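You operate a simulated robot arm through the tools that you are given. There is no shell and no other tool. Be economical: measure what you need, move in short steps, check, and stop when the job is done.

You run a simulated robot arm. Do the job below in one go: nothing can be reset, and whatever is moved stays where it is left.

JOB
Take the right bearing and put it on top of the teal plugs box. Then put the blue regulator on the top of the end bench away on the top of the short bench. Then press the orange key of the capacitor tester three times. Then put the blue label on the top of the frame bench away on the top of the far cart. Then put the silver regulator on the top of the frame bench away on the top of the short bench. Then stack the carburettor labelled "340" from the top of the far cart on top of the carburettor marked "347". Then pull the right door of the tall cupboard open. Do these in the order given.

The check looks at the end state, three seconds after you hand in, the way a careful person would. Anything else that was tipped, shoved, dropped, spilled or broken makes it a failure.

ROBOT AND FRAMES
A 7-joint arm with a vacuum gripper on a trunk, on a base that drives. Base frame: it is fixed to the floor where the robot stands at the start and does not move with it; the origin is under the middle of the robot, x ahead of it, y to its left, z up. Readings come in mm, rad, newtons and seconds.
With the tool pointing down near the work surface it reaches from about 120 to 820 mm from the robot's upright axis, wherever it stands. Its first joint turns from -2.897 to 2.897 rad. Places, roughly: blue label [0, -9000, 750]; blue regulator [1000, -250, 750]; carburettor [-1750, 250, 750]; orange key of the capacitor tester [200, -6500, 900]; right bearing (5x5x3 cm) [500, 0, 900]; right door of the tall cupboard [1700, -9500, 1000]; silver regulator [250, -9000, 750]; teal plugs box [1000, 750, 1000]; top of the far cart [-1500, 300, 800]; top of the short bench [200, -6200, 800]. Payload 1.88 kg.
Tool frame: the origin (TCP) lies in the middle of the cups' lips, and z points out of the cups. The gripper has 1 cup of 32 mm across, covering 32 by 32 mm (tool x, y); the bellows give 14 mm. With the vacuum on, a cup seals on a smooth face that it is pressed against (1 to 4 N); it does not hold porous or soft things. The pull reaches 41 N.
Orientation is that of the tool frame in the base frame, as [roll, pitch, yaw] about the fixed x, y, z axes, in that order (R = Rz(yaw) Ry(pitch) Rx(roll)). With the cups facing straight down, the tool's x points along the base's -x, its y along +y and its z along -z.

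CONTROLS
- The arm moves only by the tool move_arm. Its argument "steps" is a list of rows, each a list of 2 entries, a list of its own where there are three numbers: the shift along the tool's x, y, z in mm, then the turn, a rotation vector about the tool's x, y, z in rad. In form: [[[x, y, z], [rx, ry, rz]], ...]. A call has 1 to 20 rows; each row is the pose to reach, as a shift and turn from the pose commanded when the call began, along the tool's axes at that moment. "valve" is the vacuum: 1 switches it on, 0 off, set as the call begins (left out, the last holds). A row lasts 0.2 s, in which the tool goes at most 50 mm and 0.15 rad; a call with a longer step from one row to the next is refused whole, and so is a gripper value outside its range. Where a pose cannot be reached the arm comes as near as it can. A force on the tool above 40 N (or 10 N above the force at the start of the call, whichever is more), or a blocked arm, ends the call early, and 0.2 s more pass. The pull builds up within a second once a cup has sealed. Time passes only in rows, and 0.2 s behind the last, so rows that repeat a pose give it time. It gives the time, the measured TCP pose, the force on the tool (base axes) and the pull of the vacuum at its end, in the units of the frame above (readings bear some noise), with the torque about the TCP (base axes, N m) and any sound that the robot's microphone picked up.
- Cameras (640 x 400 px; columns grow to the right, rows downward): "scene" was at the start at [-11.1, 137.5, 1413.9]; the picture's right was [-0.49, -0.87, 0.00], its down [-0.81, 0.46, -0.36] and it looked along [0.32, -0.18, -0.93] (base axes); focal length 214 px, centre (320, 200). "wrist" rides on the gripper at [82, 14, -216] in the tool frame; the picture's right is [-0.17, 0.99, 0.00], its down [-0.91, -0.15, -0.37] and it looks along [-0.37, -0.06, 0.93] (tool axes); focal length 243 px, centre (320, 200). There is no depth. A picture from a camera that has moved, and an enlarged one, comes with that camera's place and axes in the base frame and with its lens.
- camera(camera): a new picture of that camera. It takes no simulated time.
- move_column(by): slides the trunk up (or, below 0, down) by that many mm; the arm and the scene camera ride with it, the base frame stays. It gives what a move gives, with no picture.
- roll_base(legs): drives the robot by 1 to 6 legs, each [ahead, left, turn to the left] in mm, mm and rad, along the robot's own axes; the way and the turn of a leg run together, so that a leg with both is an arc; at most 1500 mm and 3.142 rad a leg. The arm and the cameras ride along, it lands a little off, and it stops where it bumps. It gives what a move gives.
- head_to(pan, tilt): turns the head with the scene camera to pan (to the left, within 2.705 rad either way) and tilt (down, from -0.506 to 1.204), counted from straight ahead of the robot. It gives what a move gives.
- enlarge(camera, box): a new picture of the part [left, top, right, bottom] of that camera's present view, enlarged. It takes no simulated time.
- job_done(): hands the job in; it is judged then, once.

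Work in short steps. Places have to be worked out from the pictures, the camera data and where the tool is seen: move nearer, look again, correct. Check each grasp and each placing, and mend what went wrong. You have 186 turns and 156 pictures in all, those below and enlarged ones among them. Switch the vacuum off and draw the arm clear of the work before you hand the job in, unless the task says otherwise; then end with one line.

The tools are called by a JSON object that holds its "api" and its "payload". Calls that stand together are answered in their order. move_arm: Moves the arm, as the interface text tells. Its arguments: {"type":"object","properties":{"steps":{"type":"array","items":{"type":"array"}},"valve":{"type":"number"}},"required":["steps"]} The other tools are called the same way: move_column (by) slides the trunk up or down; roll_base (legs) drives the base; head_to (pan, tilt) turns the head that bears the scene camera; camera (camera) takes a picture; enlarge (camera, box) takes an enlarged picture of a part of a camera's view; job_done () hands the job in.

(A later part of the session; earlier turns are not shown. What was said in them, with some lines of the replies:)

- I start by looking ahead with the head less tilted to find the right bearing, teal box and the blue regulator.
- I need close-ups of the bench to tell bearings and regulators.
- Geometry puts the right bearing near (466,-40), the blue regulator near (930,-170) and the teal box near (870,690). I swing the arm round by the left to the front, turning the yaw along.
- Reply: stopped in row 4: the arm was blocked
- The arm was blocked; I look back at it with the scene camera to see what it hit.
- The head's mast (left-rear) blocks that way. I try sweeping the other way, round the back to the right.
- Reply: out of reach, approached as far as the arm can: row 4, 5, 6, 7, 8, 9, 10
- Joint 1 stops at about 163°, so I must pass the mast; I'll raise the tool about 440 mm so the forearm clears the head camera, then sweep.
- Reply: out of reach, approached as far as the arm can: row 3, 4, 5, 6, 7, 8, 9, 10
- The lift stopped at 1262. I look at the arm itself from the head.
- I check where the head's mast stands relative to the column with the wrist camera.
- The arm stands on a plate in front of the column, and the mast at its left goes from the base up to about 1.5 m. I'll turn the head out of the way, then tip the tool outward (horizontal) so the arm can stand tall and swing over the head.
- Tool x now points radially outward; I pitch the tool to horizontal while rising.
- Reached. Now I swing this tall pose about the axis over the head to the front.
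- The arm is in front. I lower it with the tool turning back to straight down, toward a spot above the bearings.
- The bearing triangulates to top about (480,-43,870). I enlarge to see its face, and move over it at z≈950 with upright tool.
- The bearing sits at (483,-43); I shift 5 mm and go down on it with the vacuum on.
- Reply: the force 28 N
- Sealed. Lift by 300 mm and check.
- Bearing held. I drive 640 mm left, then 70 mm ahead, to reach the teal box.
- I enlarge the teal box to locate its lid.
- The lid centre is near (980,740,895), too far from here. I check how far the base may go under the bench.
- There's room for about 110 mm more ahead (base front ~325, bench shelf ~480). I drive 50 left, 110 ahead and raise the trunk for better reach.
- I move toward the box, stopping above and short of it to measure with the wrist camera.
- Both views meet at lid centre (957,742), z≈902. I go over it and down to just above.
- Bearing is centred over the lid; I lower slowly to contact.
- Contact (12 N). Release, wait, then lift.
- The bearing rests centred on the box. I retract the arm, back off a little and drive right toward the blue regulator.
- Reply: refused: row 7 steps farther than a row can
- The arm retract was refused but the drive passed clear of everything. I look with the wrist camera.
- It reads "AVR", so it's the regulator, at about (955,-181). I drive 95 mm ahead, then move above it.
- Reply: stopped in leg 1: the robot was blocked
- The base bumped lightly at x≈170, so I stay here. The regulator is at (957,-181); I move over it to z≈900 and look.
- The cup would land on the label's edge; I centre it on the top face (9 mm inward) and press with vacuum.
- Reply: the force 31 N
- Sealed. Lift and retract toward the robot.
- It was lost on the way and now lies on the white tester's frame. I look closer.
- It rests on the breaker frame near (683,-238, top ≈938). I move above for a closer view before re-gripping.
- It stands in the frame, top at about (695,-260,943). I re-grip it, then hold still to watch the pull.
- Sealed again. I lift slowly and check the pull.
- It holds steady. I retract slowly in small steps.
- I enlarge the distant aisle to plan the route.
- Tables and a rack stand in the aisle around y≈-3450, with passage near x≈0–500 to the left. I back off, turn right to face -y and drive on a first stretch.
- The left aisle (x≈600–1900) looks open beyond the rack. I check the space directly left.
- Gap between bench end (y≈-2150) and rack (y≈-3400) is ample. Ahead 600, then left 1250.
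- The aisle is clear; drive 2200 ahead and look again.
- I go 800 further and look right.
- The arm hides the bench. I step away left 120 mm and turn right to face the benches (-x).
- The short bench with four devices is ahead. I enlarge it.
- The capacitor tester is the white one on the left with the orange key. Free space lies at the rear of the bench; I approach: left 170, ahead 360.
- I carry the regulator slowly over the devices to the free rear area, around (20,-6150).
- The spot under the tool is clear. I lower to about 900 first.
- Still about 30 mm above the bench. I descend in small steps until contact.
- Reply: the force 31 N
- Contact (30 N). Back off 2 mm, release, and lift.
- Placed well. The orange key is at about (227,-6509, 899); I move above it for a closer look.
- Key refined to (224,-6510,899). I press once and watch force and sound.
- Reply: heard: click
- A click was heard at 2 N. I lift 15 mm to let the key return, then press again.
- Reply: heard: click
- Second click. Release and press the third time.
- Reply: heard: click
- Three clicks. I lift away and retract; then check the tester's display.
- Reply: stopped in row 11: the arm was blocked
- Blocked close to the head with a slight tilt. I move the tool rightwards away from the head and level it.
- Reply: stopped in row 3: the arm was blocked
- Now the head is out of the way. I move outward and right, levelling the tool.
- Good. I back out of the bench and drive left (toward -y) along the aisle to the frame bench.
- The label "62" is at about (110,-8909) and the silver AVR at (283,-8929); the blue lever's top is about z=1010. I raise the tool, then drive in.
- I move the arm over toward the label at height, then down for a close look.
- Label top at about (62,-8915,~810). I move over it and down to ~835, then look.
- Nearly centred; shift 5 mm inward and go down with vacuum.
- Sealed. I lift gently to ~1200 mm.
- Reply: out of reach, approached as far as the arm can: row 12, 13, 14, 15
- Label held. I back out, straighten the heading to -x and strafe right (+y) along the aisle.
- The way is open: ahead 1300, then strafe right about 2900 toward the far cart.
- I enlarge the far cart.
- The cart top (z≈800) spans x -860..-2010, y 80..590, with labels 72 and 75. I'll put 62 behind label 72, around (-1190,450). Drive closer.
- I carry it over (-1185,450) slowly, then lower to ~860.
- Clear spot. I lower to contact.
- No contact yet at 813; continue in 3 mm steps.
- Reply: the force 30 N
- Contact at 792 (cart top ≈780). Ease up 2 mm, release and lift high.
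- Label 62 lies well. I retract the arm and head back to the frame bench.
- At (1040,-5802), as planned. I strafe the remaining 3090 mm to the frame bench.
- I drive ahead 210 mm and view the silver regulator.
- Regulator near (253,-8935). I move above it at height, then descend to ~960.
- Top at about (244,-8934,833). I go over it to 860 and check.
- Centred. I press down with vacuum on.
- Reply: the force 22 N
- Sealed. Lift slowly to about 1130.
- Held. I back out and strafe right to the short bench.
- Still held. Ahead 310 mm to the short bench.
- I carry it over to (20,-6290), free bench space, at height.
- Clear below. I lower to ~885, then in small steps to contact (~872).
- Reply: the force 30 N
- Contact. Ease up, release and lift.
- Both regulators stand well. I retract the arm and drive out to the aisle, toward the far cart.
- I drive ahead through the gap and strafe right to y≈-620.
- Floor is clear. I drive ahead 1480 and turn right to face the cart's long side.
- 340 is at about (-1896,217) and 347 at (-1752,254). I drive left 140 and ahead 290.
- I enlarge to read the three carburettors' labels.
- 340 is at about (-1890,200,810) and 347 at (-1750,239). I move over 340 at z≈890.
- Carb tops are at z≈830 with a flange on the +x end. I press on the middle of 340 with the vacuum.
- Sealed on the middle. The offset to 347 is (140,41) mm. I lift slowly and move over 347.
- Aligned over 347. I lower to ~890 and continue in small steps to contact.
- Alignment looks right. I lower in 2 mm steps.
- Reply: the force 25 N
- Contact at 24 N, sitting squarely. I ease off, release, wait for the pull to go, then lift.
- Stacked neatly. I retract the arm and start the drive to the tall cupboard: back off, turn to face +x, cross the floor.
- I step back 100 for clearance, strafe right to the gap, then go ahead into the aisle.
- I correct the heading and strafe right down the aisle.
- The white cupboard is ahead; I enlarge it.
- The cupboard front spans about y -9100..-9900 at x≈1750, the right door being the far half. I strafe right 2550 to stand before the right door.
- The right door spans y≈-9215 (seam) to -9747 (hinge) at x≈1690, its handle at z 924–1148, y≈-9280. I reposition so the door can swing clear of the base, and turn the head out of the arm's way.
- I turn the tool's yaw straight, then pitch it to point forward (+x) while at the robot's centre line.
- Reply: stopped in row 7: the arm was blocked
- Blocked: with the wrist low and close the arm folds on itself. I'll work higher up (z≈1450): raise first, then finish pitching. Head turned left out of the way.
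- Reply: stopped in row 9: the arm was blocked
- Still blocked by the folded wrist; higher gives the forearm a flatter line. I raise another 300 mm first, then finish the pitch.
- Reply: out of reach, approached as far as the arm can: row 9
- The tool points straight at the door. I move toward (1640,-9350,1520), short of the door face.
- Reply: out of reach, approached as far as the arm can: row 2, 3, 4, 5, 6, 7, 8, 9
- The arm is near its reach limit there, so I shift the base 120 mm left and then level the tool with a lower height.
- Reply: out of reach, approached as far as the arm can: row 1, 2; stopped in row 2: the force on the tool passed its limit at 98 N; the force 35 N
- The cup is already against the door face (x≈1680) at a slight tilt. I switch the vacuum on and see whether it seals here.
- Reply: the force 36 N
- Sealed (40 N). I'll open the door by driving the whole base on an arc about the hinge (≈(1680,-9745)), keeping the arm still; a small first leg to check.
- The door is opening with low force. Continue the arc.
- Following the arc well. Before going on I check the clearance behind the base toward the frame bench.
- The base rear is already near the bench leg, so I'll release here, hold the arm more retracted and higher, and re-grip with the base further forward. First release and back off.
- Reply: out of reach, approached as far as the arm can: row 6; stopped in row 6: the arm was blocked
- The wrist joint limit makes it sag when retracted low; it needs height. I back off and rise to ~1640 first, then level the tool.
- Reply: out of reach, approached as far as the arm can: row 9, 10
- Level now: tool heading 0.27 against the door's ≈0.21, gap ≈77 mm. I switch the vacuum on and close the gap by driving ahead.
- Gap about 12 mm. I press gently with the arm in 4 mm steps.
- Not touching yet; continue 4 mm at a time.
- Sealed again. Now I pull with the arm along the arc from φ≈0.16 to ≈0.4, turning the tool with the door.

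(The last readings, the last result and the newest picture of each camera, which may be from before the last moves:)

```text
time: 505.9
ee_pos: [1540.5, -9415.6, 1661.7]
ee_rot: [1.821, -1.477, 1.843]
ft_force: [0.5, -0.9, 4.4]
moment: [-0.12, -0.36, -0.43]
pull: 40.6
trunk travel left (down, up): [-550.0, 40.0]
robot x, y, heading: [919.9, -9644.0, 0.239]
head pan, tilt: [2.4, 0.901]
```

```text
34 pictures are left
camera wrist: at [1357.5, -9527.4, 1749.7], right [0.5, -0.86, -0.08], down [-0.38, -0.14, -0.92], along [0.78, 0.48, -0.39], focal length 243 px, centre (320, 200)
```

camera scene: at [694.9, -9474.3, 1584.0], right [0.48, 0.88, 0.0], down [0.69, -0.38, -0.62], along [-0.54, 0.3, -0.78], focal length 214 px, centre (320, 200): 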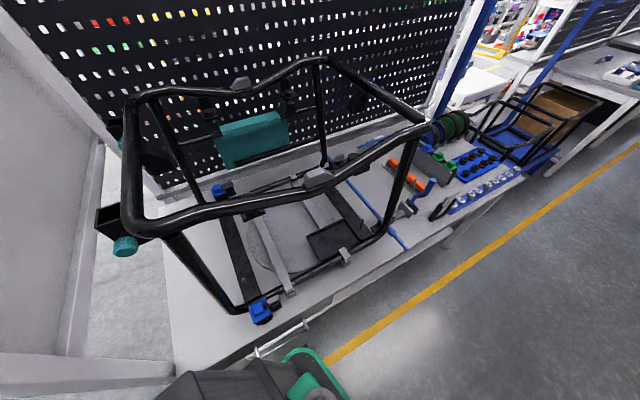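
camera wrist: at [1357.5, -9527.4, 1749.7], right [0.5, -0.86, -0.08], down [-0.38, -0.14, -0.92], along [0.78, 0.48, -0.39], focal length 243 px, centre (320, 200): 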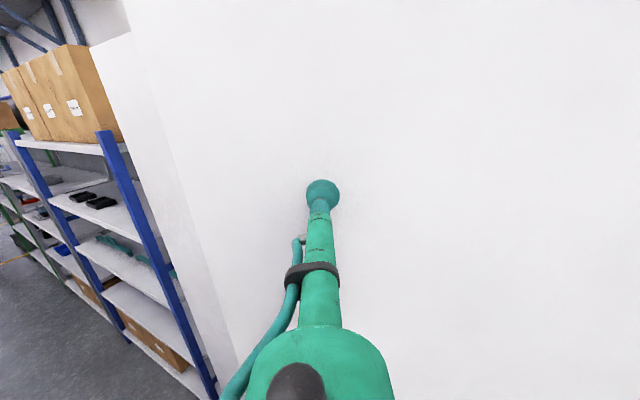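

Working nicely. The same relative arc again continues to φ≈0.66.

{"api": "move_arm", "payload": {"steps": [[[0, -0.7, -9], [0.025, 0, 0]], [[0, -1.4, -17.6], [0.05, 0, 0]], [[0, -2, -27], [0.075, 0, 0]], [[0, -2.2, -35.6], [0.1, 0, 0]], [[0, -2, -44.5], [0.125, 0, 0]], [[0, -1.9, -53.5], [0.15, 0, 0]], [[0, -1.3, -62.4], [0.175, 0, 0]], [[0, -0.8, -71.3], [0.2, 0, 0]], [[0, 0.2, -80], [0.225, 0, 0]], [[0, 1.2, -89], [0.25, 0, 0]]]}}

{"api": "camera", "payload": {"camera": "wrist"}}

```text
time: 508.1
ee_pos: [1491.0, -9431.8, 1628.6]
ee_rot: [2.943, -1.484, 1.04]
ft_force: [-2.1, -0.9, -1.0]
moment: [0.46, -0.04, -0.7]
pull: 41.0
trunk travel left (down, up): [-550.0, 40.0]
robot x, y, heading: [922.3, -9641.8, 0.239]
head pan, tilt: [2.4, 0.901]
stopped in row 10: the force on the tool passed its limit at 42 N (the readings are from after the stop); the commanded pose is now the measured one
```

```text
33 pictures are left
camera wrist: at [1359.7, -9594.7, 1729.1], right [0.73, -0.67, -0.15], down [-0.4, -0.24, -0.88], along [0.55, 0.7, -0.45], focal length 243 px, centre (320, 200)
```

wrist: 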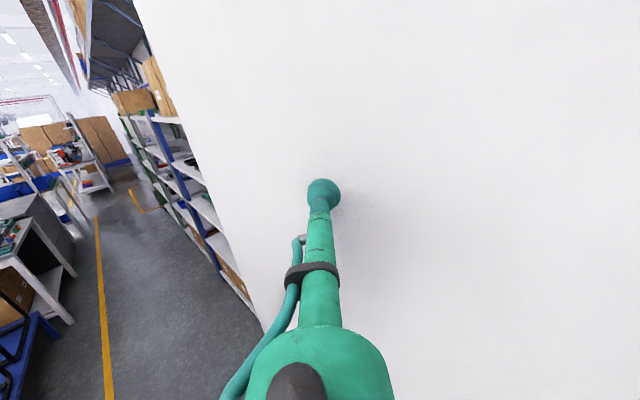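

The door is about 32° open and the arm is at its folded limit. I release and withdraw to a high retracted pose, to re-grip from a station further right.

{"api": "move_arm", "payload": {"steps": [[[0, 0, 0], [0, 0, 0]], [[0, 0, 0], [0, 0, 0]], [[0, 0, 0], [0, 0, 0]], [[5, 0, -25], [0, 0, 0]], [[30, -2, -60], [-0.05, 0.01, 0]], [[60, -5, -90], [-0.15, 0.03, 0]], [[90, -10, -120], [-0.27, 0.05, 0]], [[115, -14, -142], [-0.39, 0.07, 0]], [[138, -19, -162], [-0.5, 0.085, 0]], [[138, -19, -162], [-0.6, 0.085, 0]]], "valve": 0}}

{"api": "camera", "payload": {"camera": "wrist"}}

```text
time: 510.3
ee_pos: [1374.8, -9528.0, 1781.6]
ee_rot: [1.03, -1.529, 2.357]
ft_force: [-0.4, -0.6, 0.0]
moment: [-0.05, 0.0, 0.07]
pull: 0.1
trunk travel left (down, up): [-550.0, 40.0]
robot x, y, heading: [914.4, -9641.7, 0.238]
head pan, tilt: [2.4, 0.901]
```

```text
32 pictures are left
camera wrist: at [1165.9, -9590.8, 1858.7], right [0.24, -0.96, -0.13], down [-0.37, 0.03, -0.93], along [0.89, 0.27, -0.35], focal length 243 px, centre (320, 200)
```

wrist: 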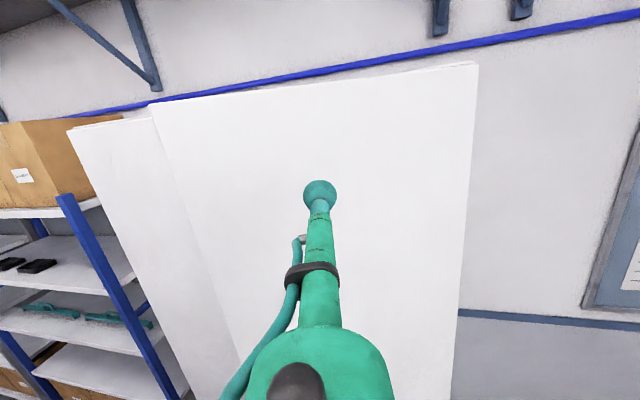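

The retracted pose works; the door's free edge is near (1447,-9290), ≈28° open. I move the base right past the bench leg and turn left toward the door.

{"api": "roll_base", "payload": {"legs": [[20, -318, 0], [0, 0, 0.36]]}}

{"api": "camera", "payload": {"camera": "wrist"}}

```text
time: 513.5
ee_pos: [1403.9, -9684.3, 1781.0]
ee_rot: [1.102, -1.53, 2.641]
ft_force: [0.1, 0.3, 0.7]
moment: [-0.01, -0.01, 0.01]
pull: 0.1
trunk travel left (down, up): [-550.0, 40.0]
robot x, y, heading: [1018.5, -9942.9, 0.596]
head pan, tilt: [2.4, 0.901]
```

```text
31 pictures are left
camera wrist: at [1229.1, -9815.5, 1858.6], right [0.56, -0.82, -0.13], down [-0.36, -0.1, -0.93], along [0.74, 0.57, -0.35], focal length 243 px, centre (320, 200)
```

wrist: 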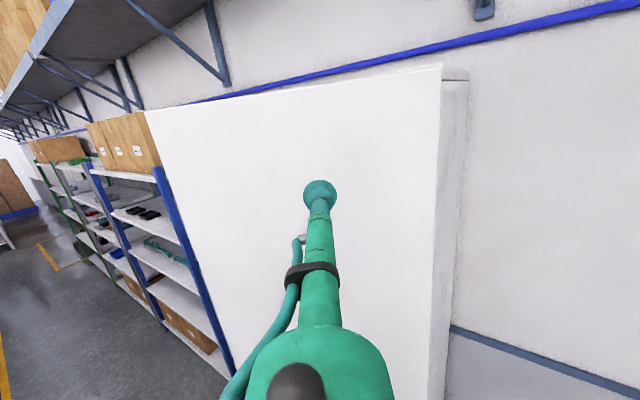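

I extend the arm toward the door at about 260 mm from the hinge, stopping ≈25 mm short.

{"api": "move_arm", "payload": {"steps": [[[-12, -9, 33], [0, 0, 0]], [[-32, -19, 66], [-0.02, 0, 0]], [[-53, -29, 99], [-0.04, 0, 0]], [[-74, -39, 132], [-0.06, 0, 0]], [[-95, -49, 165], [-0.08, 0, 0]], [[-115, -58, 196], [-0.1, 0, 0]], [[-115, -58, 196], [-0.1, 0, 0]]], "valve": 1}}

```text
time: 515.1
ee_pos: [1558.0, -9563.7, 1683.4]
ee_rot: [1.432, -1.513, 2.253]
ft_force: [0.1, -0.2, 0.3]
moment: [0.0, -0.02, 0.01]
pull: 0.0
out of reach, approached as far as the arm can: row 4, 5, 6, 7
trunk travel left (down, up): [-550.0, 40.0]
robot x, y, heading: [1017.5, -9951.9, 0.599]
head pan, tilt: [2.4, 0.901]
```

Gap ≈19 mm; I drive ahead 25 mm to press the cup on.

{"api": "roll_base", "payload": {"legs": [[25, 0, 0]]}}

{"api": "move_arm", "payload": {"steps": [[[0, 0, 0], [0, 0, 0]], [[0, 0, 0], [0, 0, 0]], [[0, 0, 0], [0, 0, 0]]]}}

```text
time: 515.9
ee_pos: [1579.8, -9550.3, 1682.9]
ee_rot: [1.382, -1.512, 2.302]
ft_force: [0.0, 3.0, 10.9]
moment: [-0.11, 0.16, -0.07]
pull: 40.6
trunk travel left (down, up): [-550.0, 40.0]
robot x, y, heading: [1033.4, -9935.8, 0.597]
head pan, tilt: [2.4, 0.901]
```

```text
time: 516.7
ee_pos: [1578.1, -9550.3, 1681.3]
ee_rot: [1.378, -1.511, 2.302]
ft_force: [-1.2, 0.6, 1.2]
moment: [-0.1, 0.13, -0.15]
pull: 40.4
trunk travel left (down, up): [-550.0, 40.0]
robot x, y, heading: [1036.3, -9934.1, 0.595]
head pan, tilt: [2.4, 0.901]
```

Sealed. Now orbit the base about the hinge: first 0.15 rad.

{"api": "roll_base", "payload": {"legs": [[-30, -95, 0.15]]}}

```text
time: 517.9
ee_pos: [1550.7, -9566.8, 1682.3]
ee_rot: [1.381, -1.511, 2.447]
ft_force: [-1.1, 0.6, 2.0]
moment: [-0.17, 0.08, -0.07]
pull: 40.9
trunk travel left (down, up): [-550.0, 40.0]
robot x, y, heading: [1069.1, -10027.4, 0.746]
head pan, tilt: [2.4, 0.901]
```

Low force, still sealed. Two more legs.

{"api": "roll_base", "payload": {"legs": [[-30, -95, 0.15], [-30, -95, 0.15]]}}

{"api": "camera", "payload": {"camera": "wrist"}}

```text
time: 519.8
ee_pos: [1507.2, -9612.3, 1682.7]
ee_rot: [1.389, -1.51, 2.737]
ft_force: [-6.0, 3.9, 0.0]
moment: [-0.17, -0.04, -0.14]
pull: 40.6
trunk travel left (down, up): [-550.0, 40.0]
robot x, y, heading: [1186.9, -10191.3, 1.042]
head pan, tilt: [2.4, 0.901]
```

```text
30 pictures are left
camera wrist: at [1392.6, -9797.7, 1762.1], right [0.83, -0.55, -0.11], down [-0.28, -0.25, -0.93], along [0.48, 0.8, -0.36], focal length 243 px, centre (320, 200)
```

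wrist: 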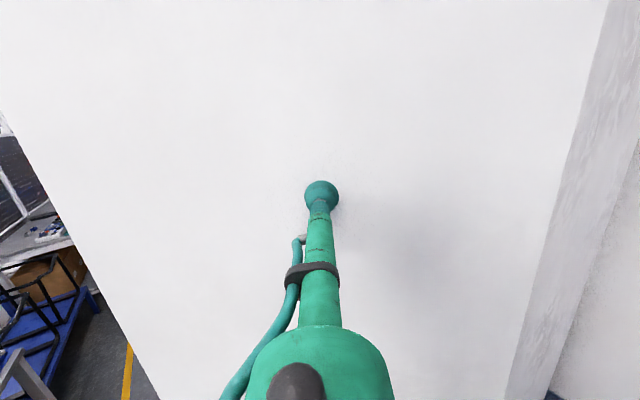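

About 52° open. Two more legs.

{"api": "roll_base", "payload": {"legs": [[-30, -95, 0.15], [-30, -95, 0.15]]}}

{"api": "camera", "payload": {"camera": "wrist"}}

```text
time: 521.7
ee_pos: [1472.8, -9667.8, 1681.1]
ee_rot: [1.401, -1.511, 3.027]
ft_force: [5.4, -1.6, -3.0]
moment: [-0.11, -0.11, 0.01]
pull: 40.5
trunk travel left (down, up): [-550.0, 40.0]
robot x, y, heading: [1339.3, -10320.4, 1.347]
head pan, tilt: [2.4, 0.901]
```

```text
29 pictures are left
camera wrist: at [1420.3, -9877.2, 1761.8], right [0.96, -0.28, -0.11], down [-0.2, -0.32, -0.93], along [0.22, 0.91, -0.36], focal length 243 px, centre (320, 200)
```

wrist: 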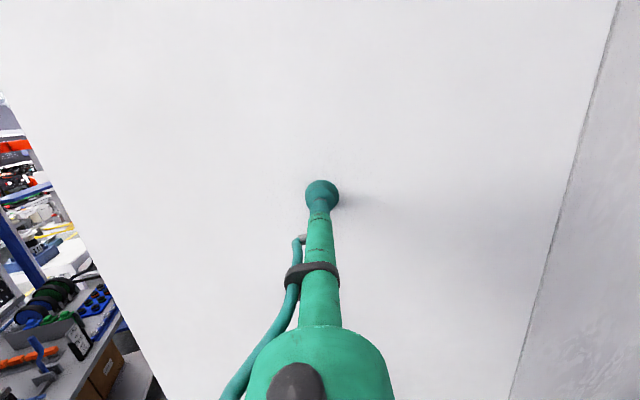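

About 70° open. One more leg, then release.

{"api": "roll_base", "payload": {"legs": [[-30, -95, 0.15]]}}

{"api": "move_arm", "payload": {"steps": [[[0, 0, 0], [0, 0, 0]], [[0, 0, 0], [0, 0, 0]], [[0, 0, 0], [0, 0, 0]], [[0, 0, 0], [0, 0, 0]]], "valve": 0}}

```text
time: 522.8
ee_pos: [1465.1, -9697.4, 1681.1]
ee_rot: [1.405, -1.511, -3.112]
ft_force: [0.3, 0.7, -0.8]
moment: [-0.04, 0.1, -0.05]
pull: 40.3
trunk travel left (down, up): [-550.0, 40.0]
robot x, y, heading: [1425.0, -10359.2, 1.495]
head pan, tilt: [2.4, 0.901]
```

```text
time: 523.8
ee_pos: [1463.6, -9696.4, 1681.3]
ee_rot: [1.407, -1.51, -3.113]
ft_force: [-0.6, -0.7, -0.7]
moment: [-0.02, -0.01, -0.03]
pull: 0.2
trunk travel left (down, up): [-550.0, 40.0]
robot x, y, heading: [1424.2, -10358.3, 1.499]
head pan, tilt: [2.4, 0.901]
```

Released. I check behind with the head camera, then back the base away.

{"api": "head_to", "payload": {"pan": 2.7, "tilt": 0.6}}

{"api": "camera", "payload": {"camera": "scene"}}

```text
time: 524.6
ee_pos: [1465.4, -9697.8, 1682.3]
ee_rot: [1.407, -1.511, -3.112]
ft_force: [0.2, -0.2, -0.9]
moment: [0.03, -0.01, -0.04]
pull: 0.2
trunk travel left (down, up): [-550.0, 40.0]
robot x, y, heading: [1423.8, -10357.6, 1.497]
head pan, tilt: [2.7, 0.6]
```

```text
28 pictures are left
camera scene: at [1214.6, -10483.5, 1608.4], right [-0.87, 0.5, 0.0], down [0.28, 0.49, -0.82], along [-0.41, -0.72, -0.57], focal length 214 px, centre (320, 200)
```

scene: 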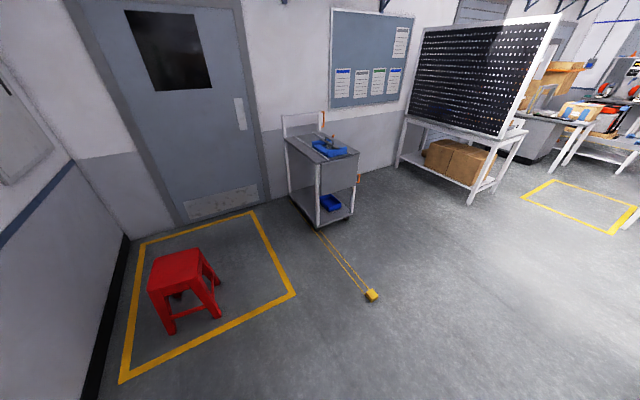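

Clear behind. Back 250 mm, then look at the door.

{"api": "roll_base", "payload": {"legs": [[-250, 0, 0]]}}

{"api": "head_to", "payload": {"pan": 0.2, "tilt": 0.3}}

{"api": "camera", "payload": {"camera": "scene"}}

{"api": "camera", "payload": {"camera": "wrist"}}

```text
time: 526.5
ee_pos: [1443.3, -9949.1, 1681.9]
ee_rot: [1.395, -1.513, -3.097]
ft_force: [-0.5, -0.3, 0.0]
moment: [-0.01, 0.02, 0.03]
pull: 0.0
trunk travel left (down, up): [-550.0, 40.0]
robot x, y, heading: [1405.0, -10611.4, 1.497]
head pan, tilt: [2.7, 0.6]
```

```text
time: 528.7
ee_pos: [1444.8, -9949.0, 1682.6]
ee_rot: [1.399, -1.51, -3.102]
ft_force: [1.8, -0.3, 0.3]
moment: [0.03, 0.0, 0.02]
pull: 0.1
trunk travel left (down, up): [-550.0, 40.0]
robot x, y, heading: [1406.7, -10614.8, 1.499]
head pan, tilt: [0.201, 0.3]
```

```text
27 pictures are left
camera scene: at [1227.9, -10565.8, 1636.0], right [0.99, 0.13, 0.0], down [0.04, -0.29, -0.96], along [-0.12, 0.95, -0.3], focal length 214 px, centre (320, 200)
```

scene: 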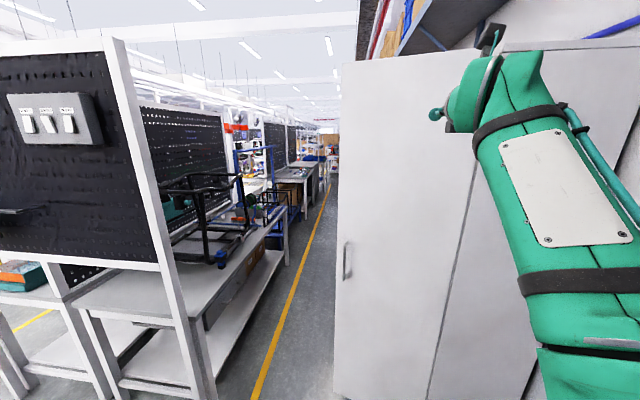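

```text
26 pictures are left
camera wrist: at [1423.4, -10164.2, 1761.9], right [0.99, -0.13, -0.11], down [-0.15, -0.35, -0.93], along [0.08, 0.93, -0.36], focal length 243 px, centre (320, 200)
```

wrist: 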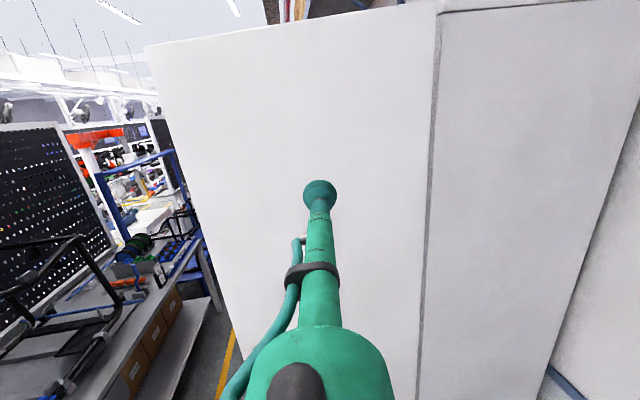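

The right door stands wide open, the arm is clear of everything and the vacuum is off. I hand the job in.

{"api": "job_done", "payload": {}}

```text
The job is handed in.
```

All seven steps were done in order and handed in: the bearing is on the teal box, both regulators are on the short bench, the orange key was pressed three times (three clicks), label 62 is on the far cart, carburettor 340 is stacked on 347, and the right cupboard door is about 80° open. The blue regulator fell from the gripper once, onto the white breaker tester on the end bench; I picked it up again and saw no harm to the tester. The base also bumped lightly near the end bench, and the arm pressed the cupboard door hard once (98 N peak), with no visible damage from either.
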